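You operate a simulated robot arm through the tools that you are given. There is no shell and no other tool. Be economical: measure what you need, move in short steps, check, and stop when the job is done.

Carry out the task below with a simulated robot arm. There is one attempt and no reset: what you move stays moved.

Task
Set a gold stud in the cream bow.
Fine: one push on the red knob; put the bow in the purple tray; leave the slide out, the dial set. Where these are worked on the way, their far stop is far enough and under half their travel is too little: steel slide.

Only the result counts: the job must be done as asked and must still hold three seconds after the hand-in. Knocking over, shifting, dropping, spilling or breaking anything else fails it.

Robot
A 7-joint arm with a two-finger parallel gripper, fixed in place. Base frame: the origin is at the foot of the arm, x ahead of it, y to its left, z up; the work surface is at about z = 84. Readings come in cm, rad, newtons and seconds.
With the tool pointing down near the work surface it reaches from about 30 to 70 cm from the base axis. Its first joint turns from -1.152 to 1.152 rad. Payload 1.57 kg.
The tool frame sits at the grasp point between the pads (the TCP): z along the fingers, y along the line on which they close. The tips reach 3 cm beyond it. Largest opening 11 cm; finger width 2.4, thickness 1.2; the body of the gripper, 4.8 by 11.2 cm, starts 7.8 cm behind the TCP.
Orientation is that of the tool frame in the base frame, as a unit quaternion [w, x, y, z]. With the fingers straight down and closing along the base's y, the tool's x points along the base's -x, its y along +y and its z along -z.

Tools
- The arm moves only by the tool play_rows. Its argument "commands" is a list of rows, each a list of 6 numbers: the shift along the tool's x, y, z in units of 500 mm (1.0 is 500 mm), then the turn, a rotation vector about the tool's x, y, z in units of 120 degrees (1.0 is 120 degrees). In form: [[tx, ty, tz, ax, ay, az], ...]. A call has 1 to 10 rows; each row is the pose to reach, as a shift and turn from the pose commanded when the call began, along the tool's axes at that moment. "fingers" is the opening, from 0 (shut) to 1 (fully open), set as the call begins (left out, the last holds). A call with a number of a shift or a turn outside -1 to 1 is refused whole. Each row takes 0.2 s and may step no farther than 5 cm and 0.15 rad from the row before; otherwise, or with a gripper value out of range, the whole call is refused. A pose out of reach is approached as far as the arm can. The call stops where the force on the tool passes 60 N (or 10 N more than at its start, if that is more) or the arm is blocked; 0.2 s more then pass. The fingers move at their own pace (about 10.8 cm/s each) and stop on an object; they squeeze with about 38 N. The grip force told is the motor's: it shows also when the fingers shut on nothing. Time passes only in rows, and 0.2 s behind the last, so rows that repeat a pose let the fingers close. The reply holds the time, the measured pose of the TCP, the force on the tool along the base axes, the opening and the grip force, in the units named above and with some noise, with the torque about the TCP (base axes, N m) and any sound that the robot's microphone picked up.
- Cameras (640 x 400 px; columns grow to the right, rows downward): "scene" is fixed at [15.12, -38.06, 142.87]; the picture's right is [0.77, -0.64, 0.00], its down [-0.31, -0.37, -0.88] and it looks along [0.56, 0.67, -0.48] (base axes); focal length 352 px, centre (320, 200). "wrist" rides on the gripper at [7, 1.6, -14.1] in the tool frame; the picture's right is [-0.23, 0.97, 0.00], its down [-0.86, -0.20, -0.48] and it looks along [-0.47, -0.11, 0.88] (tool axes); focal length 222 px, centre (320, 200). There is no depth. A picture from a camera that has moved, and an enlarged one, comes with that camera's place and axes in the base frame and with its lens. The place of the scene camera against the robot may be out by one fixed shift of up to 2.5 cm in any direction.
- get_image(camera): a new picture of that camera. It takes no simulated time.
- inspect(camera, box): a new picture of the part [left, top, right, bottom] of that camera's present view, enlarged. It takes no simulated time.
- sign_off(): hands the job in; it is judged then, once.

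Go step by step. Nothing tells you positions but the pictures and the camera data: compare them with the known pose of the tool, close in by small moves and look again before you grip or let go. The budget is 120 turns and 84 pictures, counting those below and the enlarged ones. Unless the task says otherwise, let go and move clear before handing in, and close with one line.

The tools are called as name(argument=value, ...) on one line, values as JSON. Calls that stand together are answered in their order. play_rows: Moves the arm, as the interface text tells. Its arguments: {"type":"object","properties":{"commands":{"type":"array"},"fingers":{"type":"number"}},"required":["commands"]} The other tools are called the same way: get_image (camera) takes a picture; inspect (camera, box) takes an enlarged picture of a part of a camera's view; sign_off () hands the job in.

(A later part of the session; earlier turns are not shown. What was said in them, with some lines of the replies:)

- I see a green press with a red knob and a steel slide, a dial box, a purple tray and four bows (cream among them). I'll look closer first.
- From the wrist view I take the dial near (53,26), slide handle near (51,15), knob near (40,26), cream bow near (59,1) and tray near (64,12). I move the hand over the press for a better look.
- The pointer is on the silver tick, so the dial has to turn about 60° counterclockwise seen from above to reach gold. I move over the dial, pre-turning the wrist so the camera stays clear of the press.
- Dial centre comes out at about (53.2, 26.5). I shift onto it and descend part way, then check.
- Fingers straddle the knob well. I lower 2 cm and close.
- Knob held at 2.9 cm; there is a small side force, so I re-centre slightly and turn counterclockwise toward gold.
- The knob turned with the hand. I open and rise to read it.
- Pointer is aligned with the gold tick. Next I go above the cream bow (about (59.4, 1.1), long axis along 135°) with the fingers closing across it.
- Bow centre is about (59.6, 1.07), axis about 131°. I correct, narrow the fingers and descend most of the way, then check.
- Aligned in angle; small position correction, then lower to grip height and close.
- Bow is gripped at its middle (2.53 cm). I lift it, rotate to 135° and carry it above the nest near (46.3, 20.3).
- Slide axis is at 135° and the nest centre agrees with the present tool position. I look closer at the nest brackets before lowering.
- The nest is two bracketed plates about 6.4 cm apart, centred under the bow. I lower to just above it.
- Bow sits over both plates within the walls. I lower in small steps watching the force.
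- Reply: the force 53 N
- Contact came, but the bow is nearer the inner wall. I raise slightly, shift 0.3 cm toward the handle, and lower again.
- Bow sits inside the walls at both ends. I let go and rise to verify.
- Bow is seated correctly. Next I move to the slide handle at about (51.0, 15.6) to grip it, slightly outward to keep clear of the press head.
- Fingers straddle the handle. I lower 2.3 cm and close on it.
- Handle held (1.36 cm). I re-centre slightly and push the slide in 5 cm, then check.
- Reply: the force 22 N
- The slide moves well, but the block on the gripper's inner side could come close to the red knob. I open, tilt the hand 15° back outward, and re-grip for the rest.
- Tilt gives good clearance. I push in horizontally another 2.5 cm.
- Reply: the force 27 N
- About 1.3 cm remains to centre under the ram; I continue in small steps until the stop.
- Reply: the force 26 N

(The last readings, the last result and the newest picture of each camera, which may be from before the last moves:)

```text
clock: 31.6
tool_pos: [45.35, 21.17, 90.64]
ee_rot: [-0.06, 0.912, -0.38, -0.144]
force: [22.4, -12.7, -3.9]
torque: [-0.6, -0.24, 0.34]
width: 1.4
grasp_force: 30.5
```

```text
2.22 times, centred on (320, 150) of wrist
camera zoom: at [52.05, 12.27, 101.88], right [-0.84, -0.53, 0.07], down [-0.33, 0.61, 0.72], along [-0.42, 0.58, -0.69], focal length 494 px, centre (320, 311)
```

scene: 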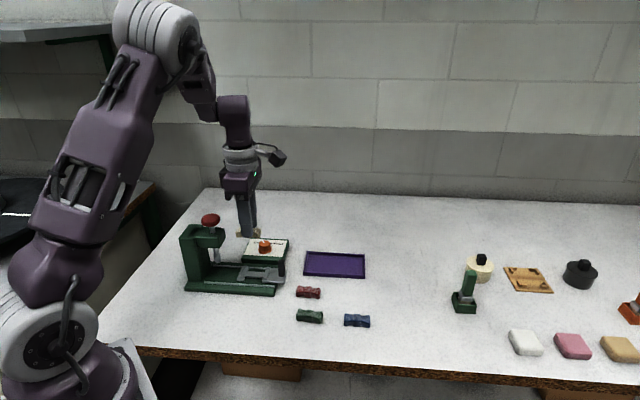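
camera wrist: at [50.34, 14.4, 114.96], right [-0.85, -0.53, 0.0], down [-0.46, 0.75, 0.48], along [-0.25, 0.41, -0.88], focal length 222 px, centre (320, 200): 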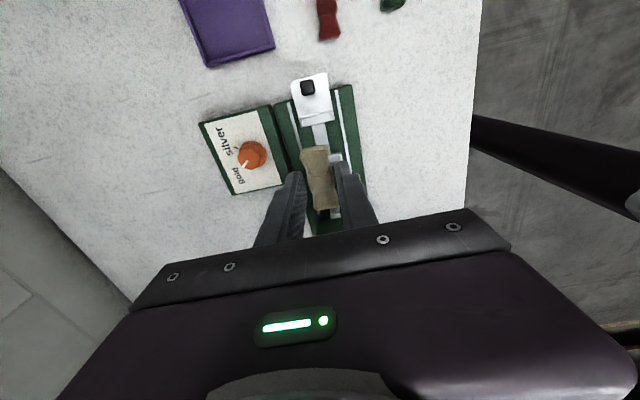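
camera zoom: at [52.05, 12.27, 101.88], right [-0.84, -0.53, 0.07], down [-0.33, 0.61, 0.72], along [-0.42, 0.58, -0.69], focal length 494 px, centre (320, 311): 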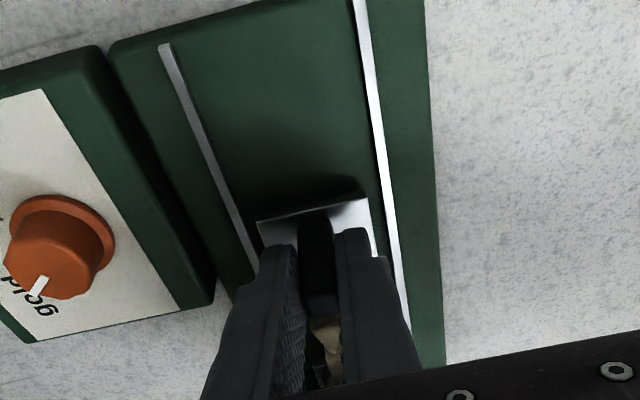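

Reaction force is rising, so the stop is likely here. One small extra push to confirm.

play_rows(commands=[[-0.004, 0, 0.0012, 0, 0, 0], [-0.006, 0, 0.0018, 0, 0, 0], [-0.006, 0, 0.0018, 0, 0, 0]])

```text
clock: 32.4
tool_pos: [44.98, 21.63, 90.58]
ee_rot: [-0.06, 0.912, -0.379, -0.144]
force: [24.1, -12.4, -0.4]
torque: [-0.52, -0.35, 0.19]
width: 1.36
grasp_force: 29.9
```

inspect(camera="scene", box=[175, 230, 275, 300])

```text
5.71 times, centred on (225, 265) of scene
camera zoom: at [15.18, -38.09, 142.85], right [0.77, -0.64, 0.0], down [-0.31, -0.37, -0.88], along [0.56, 0.67, -0.48], focal length 2013 px, centre (863, -171)
```

zoom: 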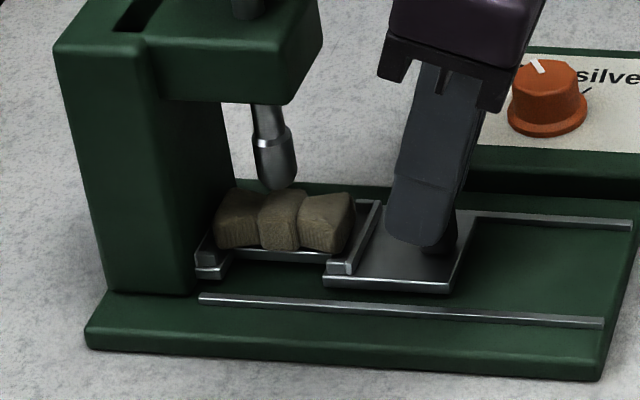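

The inner bracket no longer moves (fingers slipped), the bow is centred under the ram: the slide is at its stop. I open and back off up and outward.

play_rows(commands=[[0, 0, 0, 0, 0, 0], [0, 0, 0, 0, 0, 0], [0, 0, -0.05, 0, 0, 0], [0, 0, -0.13, 0, 0, 0], [0, 0, -0.21, 0, 0, 0], [0, 0, -0.29, 0, 0.05, 0], [0, 0, -0.37, 0, 0.1, 0], [0, 0, -0.42, 0, 0.15, 0], [0, 0, -0.42, 0, 0.15, 0]], fingers=0.3)

get_image(camera="wrist")

get_image(camera="scene")

```text
clock: 34.4
tool_pos: [49.24, 16.86, 110.64]
ee_rot: [0.001, 0.923, -0.384, 0.0]
force: [1.3, -0.5, 0.2]
torque: [0.02, 0.01, 0.02]
width: 3.3
grasp_force: 0.1
```

```text
39 pictures are left
camera wrist: at [53.27, 10.89, 124.78], right [-0.85, -0.53, 0.0], down [-0.46, 0.75, 0.48], along [-0.25, 0.41, -0.88], focal length 222 px, centre (320, 200)
```

wrist: 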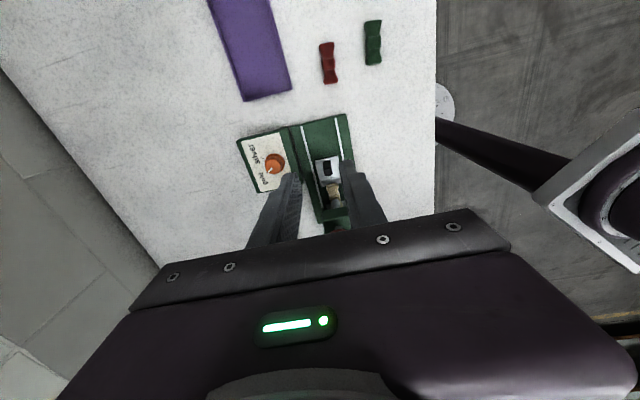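

```text
38 pictures are left
```

scene: 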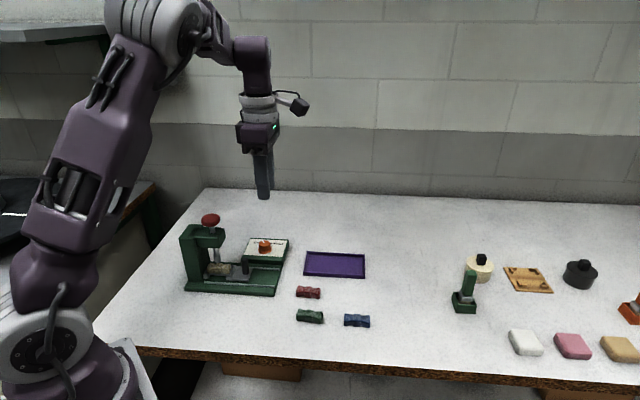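

I move above the red knob with fingers shut to locate it precisely.

play_rows(commands=[[0, 0, -0.08, 0, 0, 0], [0, 0, -0.15, 0, 0, 0], [-0.065, -0.001, -0.15, 0, 0, 0], [-0.13, -0.002, -0.15, 0, 0, 0], [-0.193, -0.002, -0.15, 0, 0, 0], [-0.193, -0.002, -0.15, 0, 0, 0]], fingers=0.0)

inspect(camera="wrist", box=[220, 60, 420, 220])

inspect(camera="scene", box=[175, 120, 305, 300])

```text
clock: 35.8
tool_pos: [42.93, 23.8, 118.06]
ee_rot: [0.0, 0.923, -0.384, 0.0]
force: [-1.0, 0.8, -0.9]
torque: [0.03, -0.01, 0.01]
width: 0.0
grasp_force: 21.4
```

```text
2.50 times, centred on (320, 140) of wrist
camera zoom: at [46.72, 17.85, 132.15], right [-0.85, -0.53, 0.0], down [-0.46, 0.75, 0.48], along [-0.25, 0.41, -0.88], focal length 555 px, centre (320, 350)
```

zoom: 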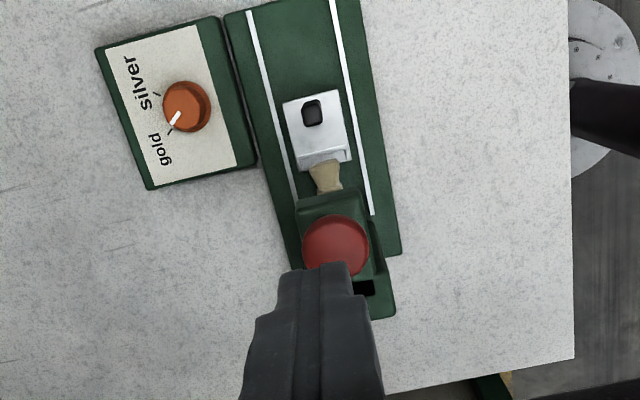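

```text
2.22 times, centred on (240, 210) of scene
camera zoom: at [15.12, -38.06, 142.87], right [0.77, -0.64, 0.0], down [-0.31, -0.37, -0.88], along [0.56, 0.67, -0.48], focal length 783 px, centre (498, 178)
```

zoom: 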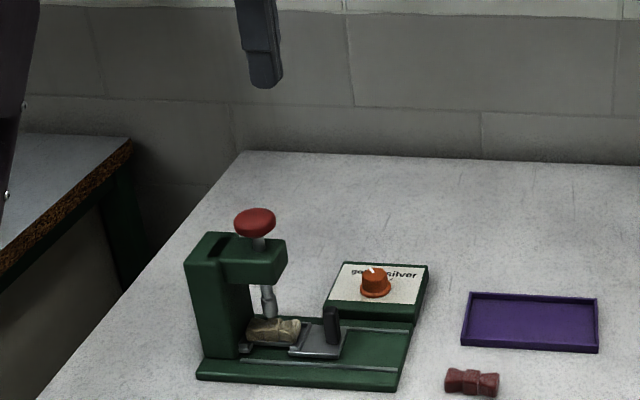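

Knob centre works out near (40.6, 26.0, ~101). I move over it and descend to just above.

play_rows(commands=[[-0.063, 0.002, 0, 0, 0, 0], [-0.063, 0.002, 0.08, 0, 0, 0], [-0.063, 0.002, 0.16, 0, 0, 0], [-0.063, 0.002, 0.22, 0, 0, 0], [-0.063, 0.002, 0.22, 0, 0, 0]])

inspect(camera="scene", box=[175, 160, 275, 300])

inspect(camera="wrist", box=[240, 100, 400, 240])

```text
clock: 37.0
tool_pos: [40.68, 26.03, 107.11]
ee_rot: [0.0, 0.923, -0.384, 0.0]
force: [0.1, -0.8, 0.2]
torque: [0.0, 0.01, 0.01]
width: 0.0
grasp_force: 21.7
```

```text
2.86 times, centred on (225, 230) of scene
camera zoom: at [15.12, -38.06, 142.87], right [0.77, -0.64, 0.0], down [-0.31, -0.37, -0.88], along [0.56, 0.67, -0.48], focal length 1006 px, centre (591, 114)
```

zoom: 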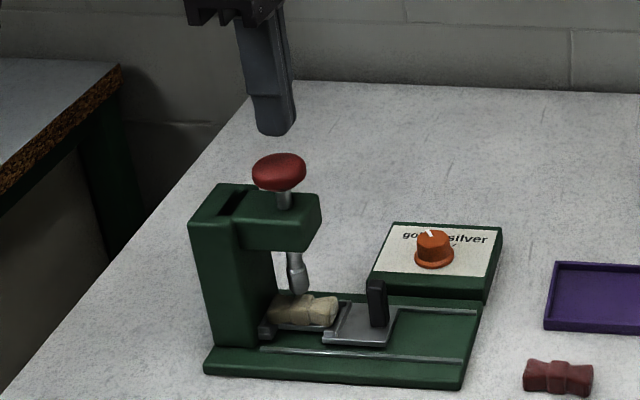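

```text
2.86 times, centred on (320, 170) of wrist
camera zoom: at [44.66, 19.97, 121.21], right [-0.85, -0.53, 0.0], down [-0.46, 0.75, 0.48], along [-0.25, 0.41, -0.88], focal length 635 px, centre (320, 286)
```

zoom: 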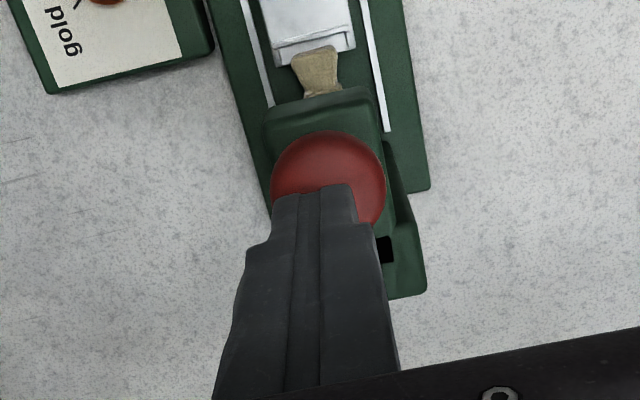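

Small lateral correction, then lower close to contact and press in one go.

play_rows(commands=[[0.003, 0.004, 0.015, 0, 0, 0], [0.003, 0.004, 0.032, 0, 0, 0], [0.003, 0.004, 0.032, 0, 0, 0]])

inspect(camera="scene", box=[175, 190, 275, 290])

```text
clock: 37.8
tool_pos: [40.61, 25.81, 105.53]
ee_rot: [0.0, 0.924, -0.383, 0.0]
force: [-0.4, -0.7, 0.1]
torque: [0.01, -0.02, -0.01]
width: 0.01
grasp_force: 21.4
```

```text
4.00 times, centred on (225, 240) of scene
camera zoom: at [15.12, -38.06, 142.87], right [0.77, -0.64, 0.0], down [-0.31, -0.37, -0.88], along [0.56, 0.67, -0.48], focal length 1409 px, centre (700, 40)
```

zoom: 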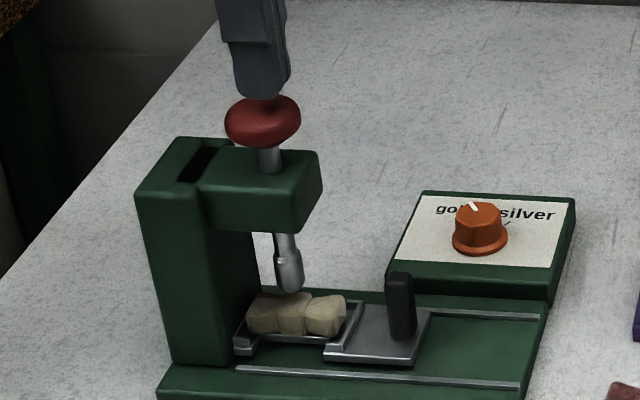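

play_rows(commands=[[0, 0, 0.006, 0, 0, 0], [0, 0, 0.012, 0, 0, 0], [0, 0, 0.018, 0, 0, 0], [0, 0, 0.024, 0, 0, 0], [0, 0, 0.03, 0, 0, 0], [0, 0, 0.036, 0, 0, 0], [0, 0, 0.042, 0, 0, 0], [0, 0, 0.048, 0, 0, 0], [0, 0, 0.054, 0, 0, 0], [0, 0, 0.06, 0, 0, 0]])

inspect(camera="scene", box=[175, 190, 275, 290])

```text
clock: 39.8
tool_pos: [40.42, 25.91, 103.59]
ee_rot: [-0.004, 0.923, -0.384, 0.003]
force: [-8.3, -8.3, 24.0]
torque: [-0.16, 0.41, 0.04]
width: 0.01
grasp_force: 21.8
heard: click
stopped in row 9: the force on the tool passed its limit at 70 N (the readings are from after the stop); the commanded pose is now the measured one
```

```text
4.00 times, centred on (225, 240) of scene
camera zoom: at [15.06, -38.11, 142.86], right [0.77, -0.64, 0.0], down [-0.31, -0.37, -0.88], along [0.56, 0.67, -0.48], focal length 1409 px, centre (700, 40)
```

zoom: 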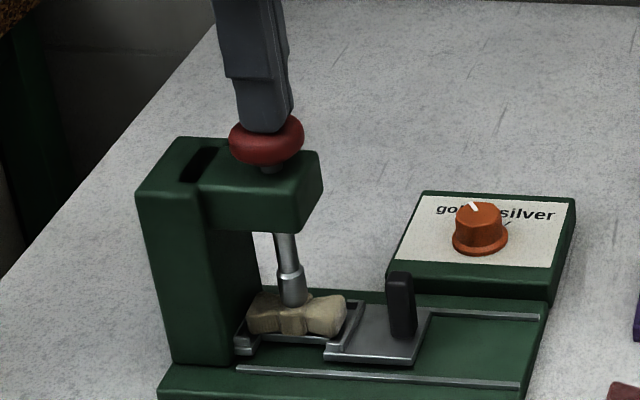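

A click was heard with the ram down on the bow: one push done. I rise straight up and away, then check.

play_rows(commands=[[0, 0, -0.03, 0, 0, 0], [0, 0, -0.09, 0, 0, 0], [0, 0, -0.18, 0, 0, 0], [0, 0, -0.26, 0, 0, 0], [0.07, 0, -0.26, 0, 0, 0], [0.14, 0, -0.26, 0, 0, 0], [0.16, 0, -0.26, 0, 0, 0]])

inspect(camera="scene", box=[175, 190, 275, 290])

inspect(camera="wrist", box=[250, 60, 400, 200])

```text
clock: 41.4
tool_pos: [45.92, 20.22, 116.35]
ee_rot: [-0.002, 0.924, -0.383, 0.002]
force: [-0.8, -0.2, 0.5]
torque: [0.01, 0.0, 0.01]
width: 0.0
grasp_force: 21.4
```

```text
4.00 times, centred on (225, 240) of scene
camera zoom: at [15.12, -38.06, 142.87], right [0.77, -0.64, 0.0], down [-0.31, -0.37, -0.88], along [0.56, 0.67, -0.48], focal length 1409 px, centre (700, 40)
```

zoom: 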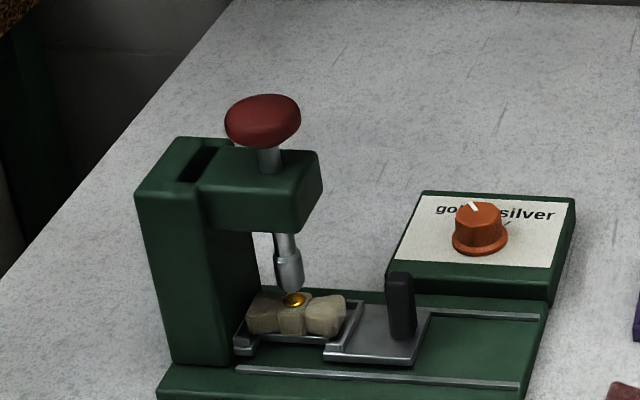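

```text
2.86 times, centred on (325, 130) of wrist
camera zoom: at [49.8, 14.07, 130.49], right [-0.85, -0.53, -0.01], down [-0.47, 0.75, 0.48], along [-0.25, 0.41, -0.88], focal length 635 px, centre (306, 400)
```

zoom: 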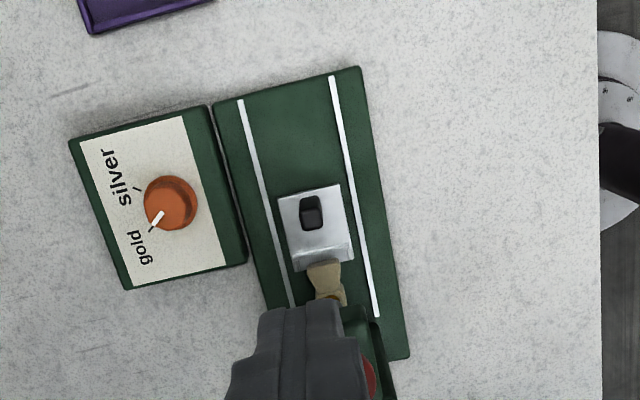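

A gold stud is in the bow and the dial reads gold. Now I go back to the handle with the tilted hand to pull the slide out; first the approach pose.

play_rows(commands=[[0.05, -0.0068, 0.02, 0, -0.05, 0], [0.1, -0.0068, 0.04, 0, -0.1, 0], [0.142, -0.0068, 0.057, 0, -0.15, 0], [0.142, -0.0068, 0.057, 0, -0.15, 0]], fingers=0.35)

play_rows(commands=[[0, 0, 0.08, 0, 0, 0], [0, 0, 0.16, 0, 0, 0], [0, 0, 0.24, 0, 0, 0], [0, 0, 0.32, 0, 0, 0], [0, 0, 0.39, 0, 0, 0], [0, 0, 0.39, 0, 0, 0]])

inspect(camera="scene", box=[175, 180, 305, 300])

inspect(camera="wrist", box=[220, 60, 420, 240])

```text
clock: 42.4
tool_pos: [51.34, 15.28, 113.62]
ee_rot: [-0.063, 0.912, -0.378, -0.143]
force: [0.1, 0.8, 0.0]
torque: [0.0, -0.04, 0.0]
width: 3.84
grasp_force: 0.0
```

```text
clock: 43.8
tool_pos: [47.27, 19.87, 94.95]
ee_rot: [-0.061, 0.913, -0.378, -0.142]
force: [-0.6, -0.3, 0.2]
torque: [-0.01, -0.03, -0.02]
width: 3.86
grasp_force: 0.0
```

```text
3.33 times, centred on (240, 240) of scene
camera zoom: at [15.12, -38.06, 142.87], right [0.77, -0.64, 0.0], down [-0.31, -0.37, -0.88], along [0.56, 0.67, -0.48], focal length 1174 px, centre (587, 67)
```

zoom: 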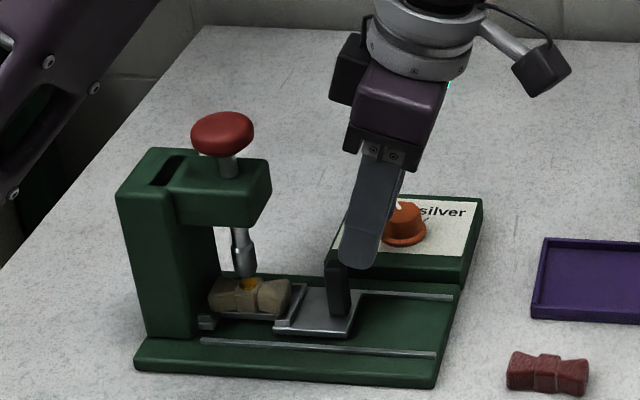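

```text
2.22 times, centred on (320, 150) of wrist
camera zoom: at [54.02, 11.03, 106.22], right [-0.84, -0.53, 0.06], down [-0.33, 0.61, 0.72], along [-0.42, 0.58, -0.69], focal length 494 px, centre (320, 311)
```

zoom: 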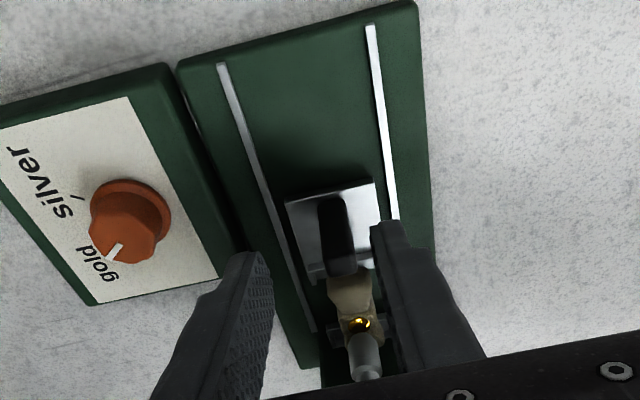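

The handle lies slightly right of the finger centre; I shift 0.4 cm and descend the rest.

play_rows(commands=[[0, 0.008, 0, 0, 0, 0], [0, 0.008, 0.03, 0, 0, 0], [0, 0.008, 0.06, 0, 0, 0], [0, 0.008, 0.087, 0, 0, 0], [0, 0.008, 0.087, 0, 0, 0]])

inspect(camera="wrist", box=[220, 60, 420, 240])

inspect(camera="scene", box=[175, 180, 305, 300])

```text
clock: 45.0
tool_pos: [46.03, 20.3, 90.73]
ee_rot: [-0.062, 0.913, -0.378, -0.142]
force: [-0.4, 0.9, 0.3]
torque: [-0.02, 0.01, -0.04]
width: 3.85
grasp_force: 0.0
```

```text
2.22 times, centred on (320, 150) of wrist
camera zoom: at [52.8, 11.44, 101.99], right [-0.84, -0.53, 0.06], down [-0.33, 0.61, 0.72], along [-0.42, 0.58, -0.69], focal length 494 px, centre (320, 311)
```

zoom: 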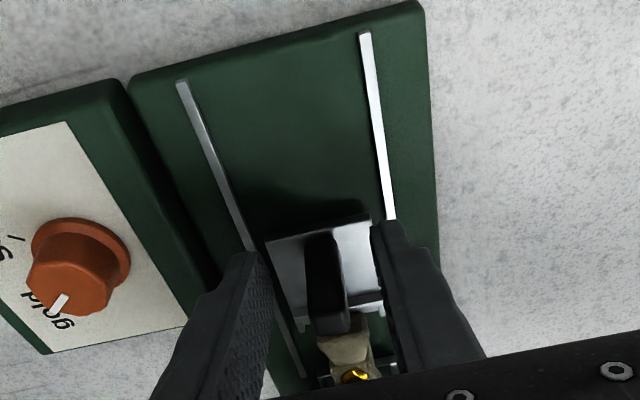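

```text
3.33 times, centred on (240, 240) of scene
camera zoom: at [15.12, -38.06, 142.87], right [0.77, -0.64, 0.0], down [-0.31, -0.37, -0.88], along [0.56, 0.67, -0.48], focal length 1174 px, centre (587, 67)
```

zoom: 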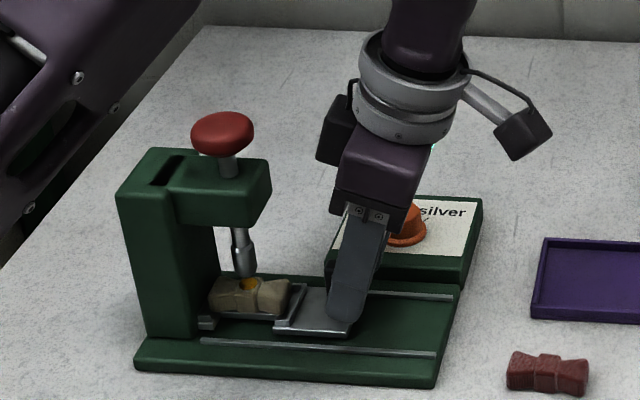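

Handle is between the pads. I close on it.

play_rows(commands=[[0, 0, 0, 0, 0, 0], [0, 0, 0, 0, 0, 0], [0, 0, 0, 0, 0, 0]], fingers=0.0)

```text
clock: 45.8
tool_pos: [46.09, 20.43, 90.75]
ee_rot: [-0.062, 0.913, -0.378, -0.142]
force: [1.2, 1.2, -3.5]
torque: [-0.4, 0.25, 0.05]
width: 1.4
grasp_force: 30.8
```

I pull the slide straight out about 8 cm.

play_rows(commands=[[0.019, 0, -0.0062, 0, 0, 0], [0.038, 0, -0.0124, 0, 0, 0], [0.057, 0, -0.0185, 0, 0, 0], [0.076, 0, -0.0247, 0, 0, 0], [0.095, 0, -0.0309, 0, 0, 0], [0.114, 0, -0.0371, 0, 0, 0], [0.133, 0, -0.0433, 0, 0, 0], [0.152, 0, -0.0494, 0, 0, 0]])

inspect(camera="scene", box=[175, 180, 305, 300])

```text
clock: 47.6
tool_pos: [51.61, 14.68, 90.77]
ee_rot: [-0.062, 0.912, -0.38, -0.141]
force: [8.1, 9.4, -24.5]
torque: [-0.31, 0.05, -0.13]
width: 1.39
grasp_force: 30.3
```

```text
3.33 times, centred on (240, 240) of scene
camera zoom: at [15.18, -38.03, 142.87], right [0.77, -0.64, 0.0], down [-0.31, -0.37, -0.88], along [0.56, 0.67, -0.48], focal length 1174 px, centre (587, 67)
```

zoom: 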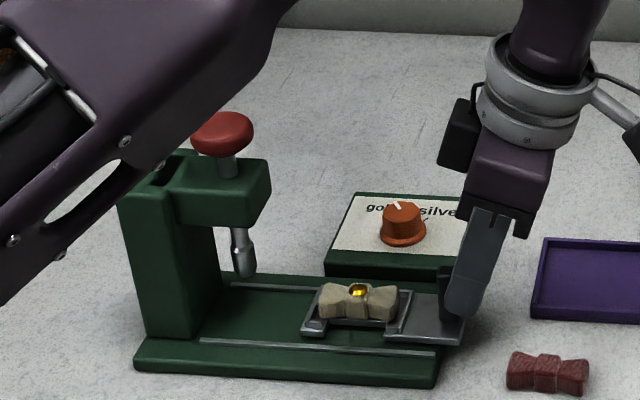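

Slide is out to nearly its starting place. A small extra pull to reach the stop.

play_rows(commands=[[0.004, 0, -0.0013, 0, 0, 0], [0.008, 0, -0.0026, 0, 0, 0], [0.01, 0, -0.0032, 0, 0, 0]])

inspect(camera="scene", box=[225, 245, 295, 300])

```text
clock: 48.4
tool_pos: [52.1, 14.45, 90.86]
ee_rot: [-0.062, 0.912, -0.379, -0.142]
force: [9.2, 9.0, -23.6]
torque: [-0.57, -0.23, -0.09]
width: 1.38
grasp_force: 30.2
```

```text
7.27 times, centred on (260, 272) of scene
camera zoom: at [15.18, -38.03, 142.87], right [0.77, -0.64, 0.0], down [-0.31, -0.37, -0.88], along [0.56, 0.67, -0.48], focal length 2562 px, centre (756, -327)
```

zoom: 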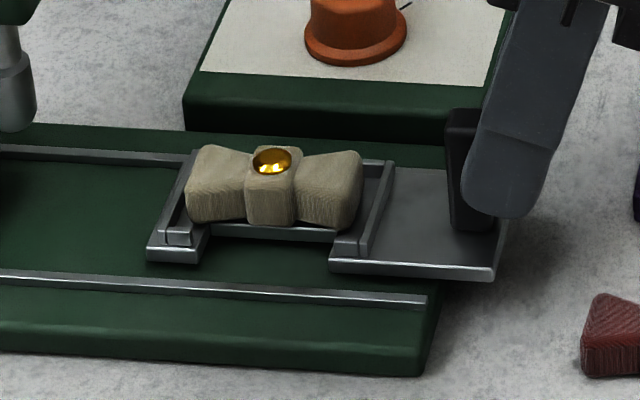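

Within a millimetre or two of the original out position. One more short pull, then release and rise clear.

play_rows(commands=[[0.003, 0, 0.0008, 0, 0, 0], [0.0075, 0, -0.0004, 0, 0, 0], [0.0075, 0, -0.0004, 0, 0, 0]])

play_rows(commands=[[0, 0, 0, 0, 0, 0], [0, 0, 0, 0, 0, 0], [0, 0, 0, 0, 0, 0], [0, 0, -0.05, 0, 0, 0], [0, 0, -0.12, 0, 0, 0], [0, 0, -0.2, 0, 0.05, 0], [0, 0, -0.24, 0, 0.1, 0], [0, 0, -0.24, 0, 0.15, 0], [0, 0, -0.24, 0, 0.15, 0]], fingers=0.4)

inspect(camera="scene", box=[225, 245, 295, 300])

```text
clock: 49.2
tool_pos: [52.08, 14.29, 90.79]
ee_rot: [-0.063, 0.913, -0.377, -0.143]
force: [-8.3, 14.1, 14.6]
torque: [0.14, 0.86, 0.06]
width: 1.37
grasp_force: 30.1
```

```text
clock: 51.2
tool_pos: [54.69, 11.62, 102.32]
ee_rot: [-0.002, 0.924, -0.383, 0.004]
force: [0.2, 0.1, 0.4]
torque: [0.0, 0.01, 0.01]
width: 4.4
grasp_force: 0.1
```

```text
7.27 times, centred on (260, 272) of scene
camera zoom: at [15.12, -38.06, 142.87], right [0.77, -0.64, 0.0], down [-0.31, -0.37, -0.88], along [0.56, 0.67, -0.48], focal length 2562 px, centre (756, -327)
```

zoom: 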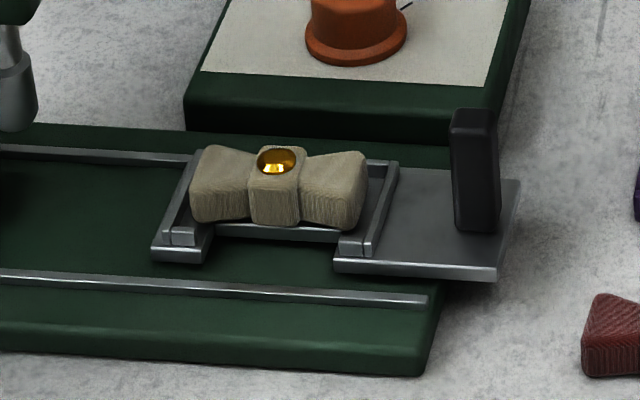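

Slide is fully out with the gold-studded bow. Now I go back over the bow to pick it up.

play_rows(commands=[[-0.08, 0, 0, 0, 0, 0], [-0.16, 0, 0, 0, 0, 0], [-0.235, -0.0016, 0, 0, 0, -0.012], [-0.235, -0.0016, 0.08, 0, 0, -0.012], [-0.235, -0.0016, 0.16, 0, 0, -0.012], [-0.235, -0.0016, 0.19, 0, 0, -0.012], [-0.235, -0.0016, 0.19, 0, 0, -0.012]], fingers=0.45)

inspect(camera="wrist", box=[250, 80, 390, 220])

```text
clock: 52.8
tool_pos: [46.66, 19.99, 92.57]
ee_rot: [-0.002, 0.928, -0.372, 0.003]
force: [-0.1, -0.4, 0.9]
torque: [0.01, 0.0, 0.01]
width: 4.95
grasp_force: 0.1
```

```text
2.86 times, centred on (320, 150) of wrist
camera zoom: at [50.66, 14.0, 106.67], right [-0.84, -0.55, -0.01], down [-0.48, 0.73, 0.48], along [-0.26, 0.4, -0.88], focal length 635 px, centre (320, 343)
```

zoom: 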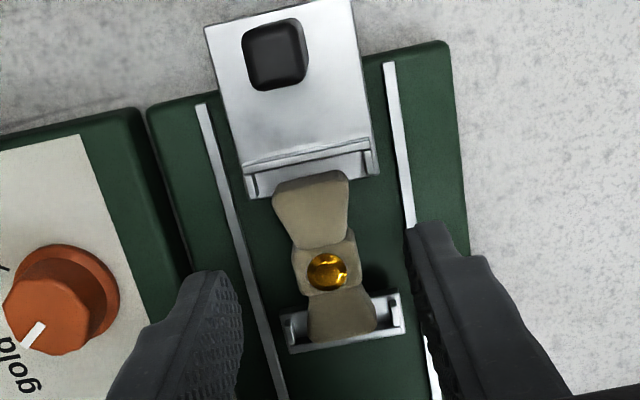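

Bow lies centred between the fingers. I lower to the release height and grip.

play_rows(commands=[[-0.004, 0.003, 0.025, 0, 0, 0], [-0.004, 0.003, 0.043, 0, 0, 0], [-0.004, 0.003, 0.043, 0, 0, 0]])

play_rows(commands=[[0, 0, 0, 0, 0, 0], [0, 0, 0, 0, 0, 0], [0, 0, 0, 0, 0, 0]], fingers=0.05)

play_rows(commands=[[0, 0, -0.02, 0, 0, 0], [0, 0, -0.06, 0, 0, 0], [0, 0, -0.13, 0, 0, 0], [0, 0, -0.22, 0, 0, 0], [0, 0, -0.22, 0, 0, 0]])

inspect(camera="scene", box=[205, 180, 385, 300])

```text
clock: 53.6
tool_pos: [46.33, 19.94, 90.35]
ee_rot: [-0.002, 0.928, -0.372, 0.002]
force: [-0.5, 0.3, -0.1]
torque: [0.0, 0.0, -0.02]
width: 4.95
grasp_force: 0.0
```

```text
clock: 54.4
tool_pos: [46.41, 20.09, 90.44]
ee_rot: [-0.002, 0.928, -0.372, 0.002]
force: [0.1, 0.4, -0.7]
torque: [0.0, -0.01, 0.0]
width: 2.53
grasp_force: 36.4
```

```text
clock: 55.6
tool_pos: [46.41, 19.8, 101.62]
ee_rot: [-0.002, 0.928, -0.372, 0.002]
force: [-0.8, -0.8, -0.5]
torque: [-0.02, 0.02, -0.06]
width: 2.54
grasp_force: 36.7
```

```text
3.33 times, centred on (295, 240) of scene
camera zoom: at [15.12, -38.06, 142.87], right [0.77, -0.64, 0.0], down [-0.31, -0.37, -0.88], along [0.56, 0.67, -0.48], focal length 1174 px, centre (403, 67)
```

zoom: 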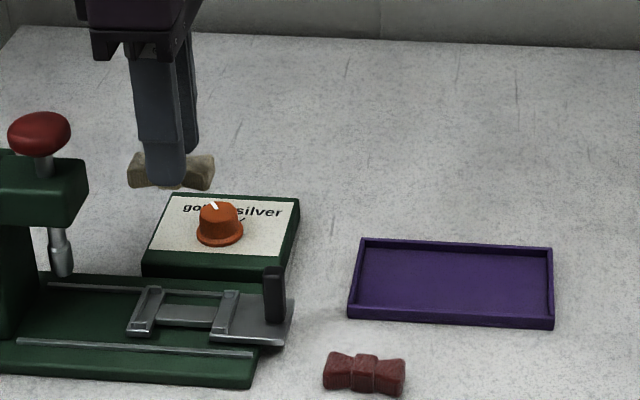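

Bow lifted with the slide staying put. The tray is centred near (64.3, 12.2); I carry the bow over to (63.3, 13.2).

play_rows(commands=[[0.056, -0.023, 0, 0, 0, 0], [0.112, -0.046, 0, 0, 0, 0.005], [0.168, -0.069, 0, 0, 0, 0.01], [0.224, -0.092, 0, 0, 0, 0.01], [0.28, -0.115, 0, 0, 0, 0.01], [0.336, -0.138, 0, 0, 0, 0.01], [0.336, -0.138, 0.07, 0, 0, 0.01], [0.336, -0.138, 0.14, 0, 0, 0.01], [0.336, -0.138, 0.2, 0, 0, 0.01], [0.336, -0.138, 0.2, 0, 0, 0.01]])

get_image(camera="wrist")

inspect(camera="scene", box=[265, 190, 405, 300])

```text
clock: 57.8
tool_pos: [63.21, 13.34, 91.55]
ee_rot: [-0.002, 0.924, -0.382, 0.002]
force: [-0.1, 0.7, -0.7]
torque: [0.01, 0.03, 0.01]
width: 2.53
grasp_force: 37.0
```

```text
20 pictures are left
camera wrist: at [67.11, 7.25, 105.72], right [-0.85, -0.53, -0.01], down [-0.47, 0.74, 0.48], along [-0.25, 0.41, -0.88], focal length 222 px, centre (320, 200)
```

wrist: 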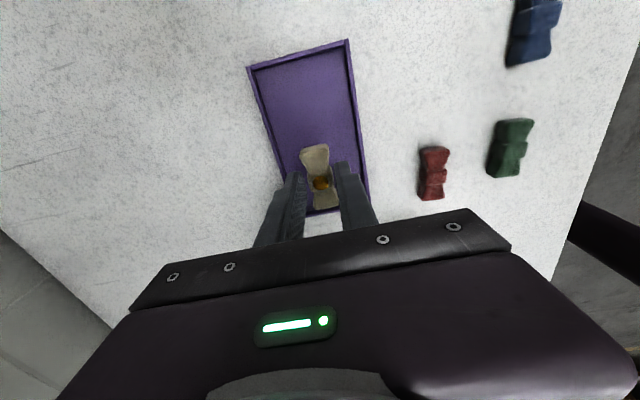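

```text
3.64 times, centred on (335, 245) of scene
camera zoom: at [15.12, -38.06, 142.87], right [0.77, -0.64, 0.0], down [-0.31, -0.37, -0.88], along [0.56, 0.67, -0.48], focal length 1281 px, centre (266, 36)
```

zoom: 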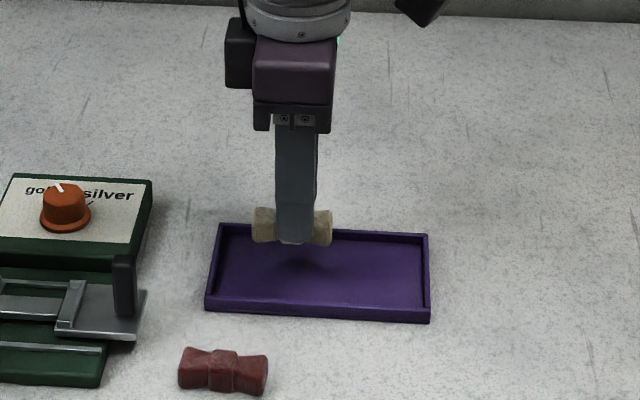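

Bow is over the tray; I shift 1 cm toward its middle and lower carefully.

play_rows(commands=[[0.02, 0, 0, 0, 0, 0], [0.02, 0, 0.03, 0, 0, 0], [0.02, 0, 0.052, 0, 0, 0], [0.02, 0, 0.052, 0, 0, 0]])

play_rows(commands=[[0, 0, 0.003, 0, 0, 0], [0, 0, 0.006, 0, 0, 0]])

inspect(camera="scene", box=[265, 190, 405, 300])

```text
clock: 58.8
tool_pos: [64.03, 12.6, 89.01]
ee_rot: [-0.002, 0.924, -0.382, 0.003]
force: [-0.3, -0.2, 0.4]
torque: [-0.02, -0.03, 0.02]
width: 2.55
grasp_force: 36.8
```

```text
clock: 59.4
tool_pos: [64.1, 12.6, 88.65]
ee_rot: [-0.002, 0.924, -0.382, 0.003]
force: [-0.4, 0.0, -0.6]
torque: [-0.01, 0.01, -0.05]
width: 2.53
grasp_force: 36.6
```

```text
3.64 times, centred on (335, 245) of scene
camera zoom: at [15.12, -38.06, 142.87], right [0.77, -0.64, 0.0], down [-0.31, -0.37, -0.88], along [0.56, 0.67, -0.48], focal length 1281 px, centre (266, 36)
```

zoom: 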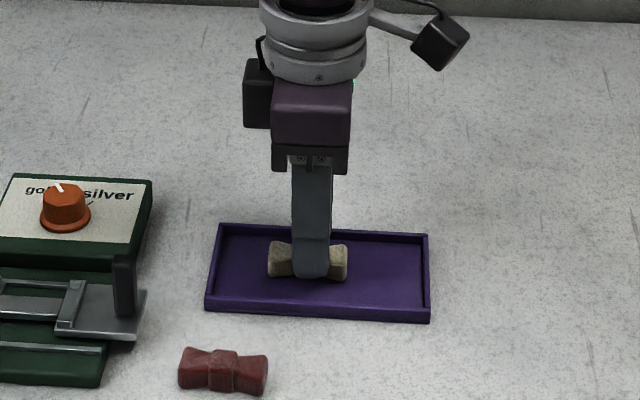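

Almost at the floor of the tray; a few more millimetres until contact.

play_rows(commands=[[0, 0, 0.0015, 0, 0, 0], [0, 0, 0.003, 0, 0, 0]])

play_rows(commands=[[0, 0, 0.0015, 0, 0, 0], [0, 0, 0.003, 0, 0, 0]])

```text
clock: 60.0
tool_pos: [64.07, 12.56, 88.7]
ee_rot: [-0.002, 0.924, -0.382, 0.004]
force: [-4.7, -2.7, 20.3]
torque: [-0.03, 0.29, 0.02]
width: 2.55
grasp_force: 36.4
```

```text
clock: 60.6
tool_pos: [64.13, 12.5, 88.55]
ee_rot: [-0.003, 0.924, -0.382, 0.004]
force: [-3.7, -1.1, 42.6]
torque: [0.06, 0.4, 0.02]
width: 2.52
grasp_force: 36.8
```

In contact with the tray floor. I ease off, open a little and rise.

play_rows(commands=[[0, 0, -0.004, 0, 0, 0], [0, 0, -0.004, 0, 0, 0]])

play_rows(commands=[[0, 0, 0, 0, 0, 0], [0, 0, 0, 0, 0, 0], [0, 0, 0, 0, 0, 0], [0, 0, -0.04, 0, 0, 0], [0, 0, -0.1, 0, 0, 0], [0, 0, -0.18, 0, 0, 0], [0, 0, -0.26, 0, 0, 0], [0, 0, -0.26, 0, 0, 0]], fingers=0.35)

get_image(camera="scene")

inspect(camera="scene", box=[175, 200, 385, 330])

inspect(camera="wrist", box=[220, 40, 420, 200])

```text
clock: 61.2
tool_pos: [64.08, 12.58, 88.59]
ee_rot: [-0.003, 0.924, -0.382, 0.003]
force: [7.3, 4.8, 21.4]
torque: [0.13, -0.34, -0.01]
width: 2.54
grasp_force: 36.8
```

```text
clock: 63.0
tool_pos: [63.9, 12.39, 101.82]
ee_rot: [-0.003, 0.924, -0.381, 0.004]
force: [-0.1, 0.5, -0.5]
torque: [-0.01, 0.0, -0.02]
width: 3.85
grasp_force: 0.1
```

```text
17 pictures are left
```

scene: 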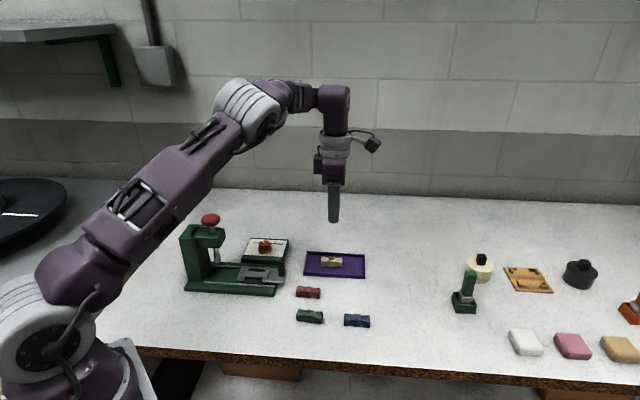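

```text
3.05 times, centred on (280, 265) of scene
camera zoom: at [15.12, -38.06, 142.87], right [0.77, -0.64, 0.0], down [-0.31, -0.37, -0.88], along [0.56, 0.67, -0.48], focal length 1074 px, centre (442, 2)
```

zoom: 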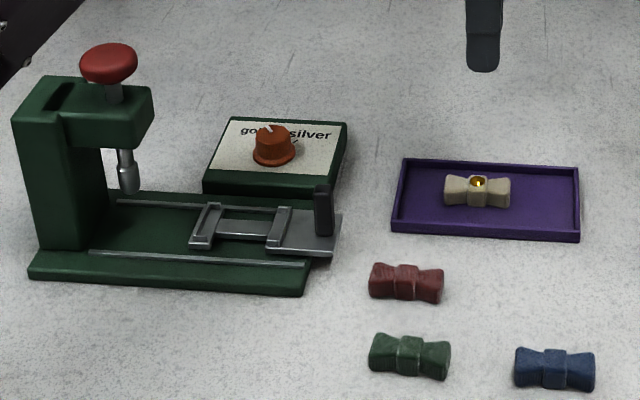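

```text
2.50 times, centred on (320, 120) of wrist
camera zoom: at [67.86, 6.38, 115.82], right [-0.85, -0.53, -0.01], down [-0.47, 0.74, 0.48], along [-0.25, 0.41, -0.88], focal length 555 px, centre (320, 400)
```

zoom: 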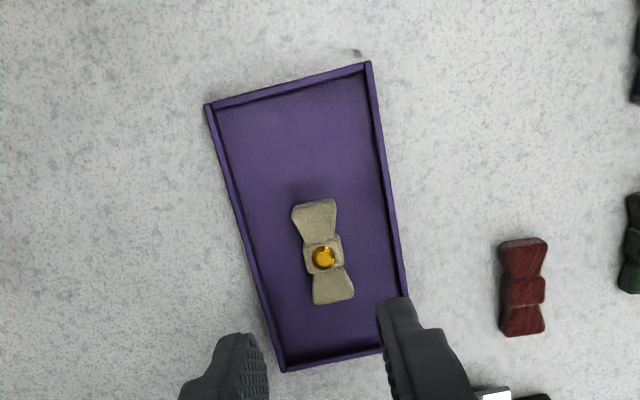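

The bow with its gold stud lies flat in the tray. The slide is out, the dial is on gold, everything else is where it was, and the hand is clear, so I hand in.

sign_off()

```text
The job is handed in.
```

The cream bow now has a gold stud and lies in the purple tray, set with one push on the red knob; the slide is out and the dial is left on gold.
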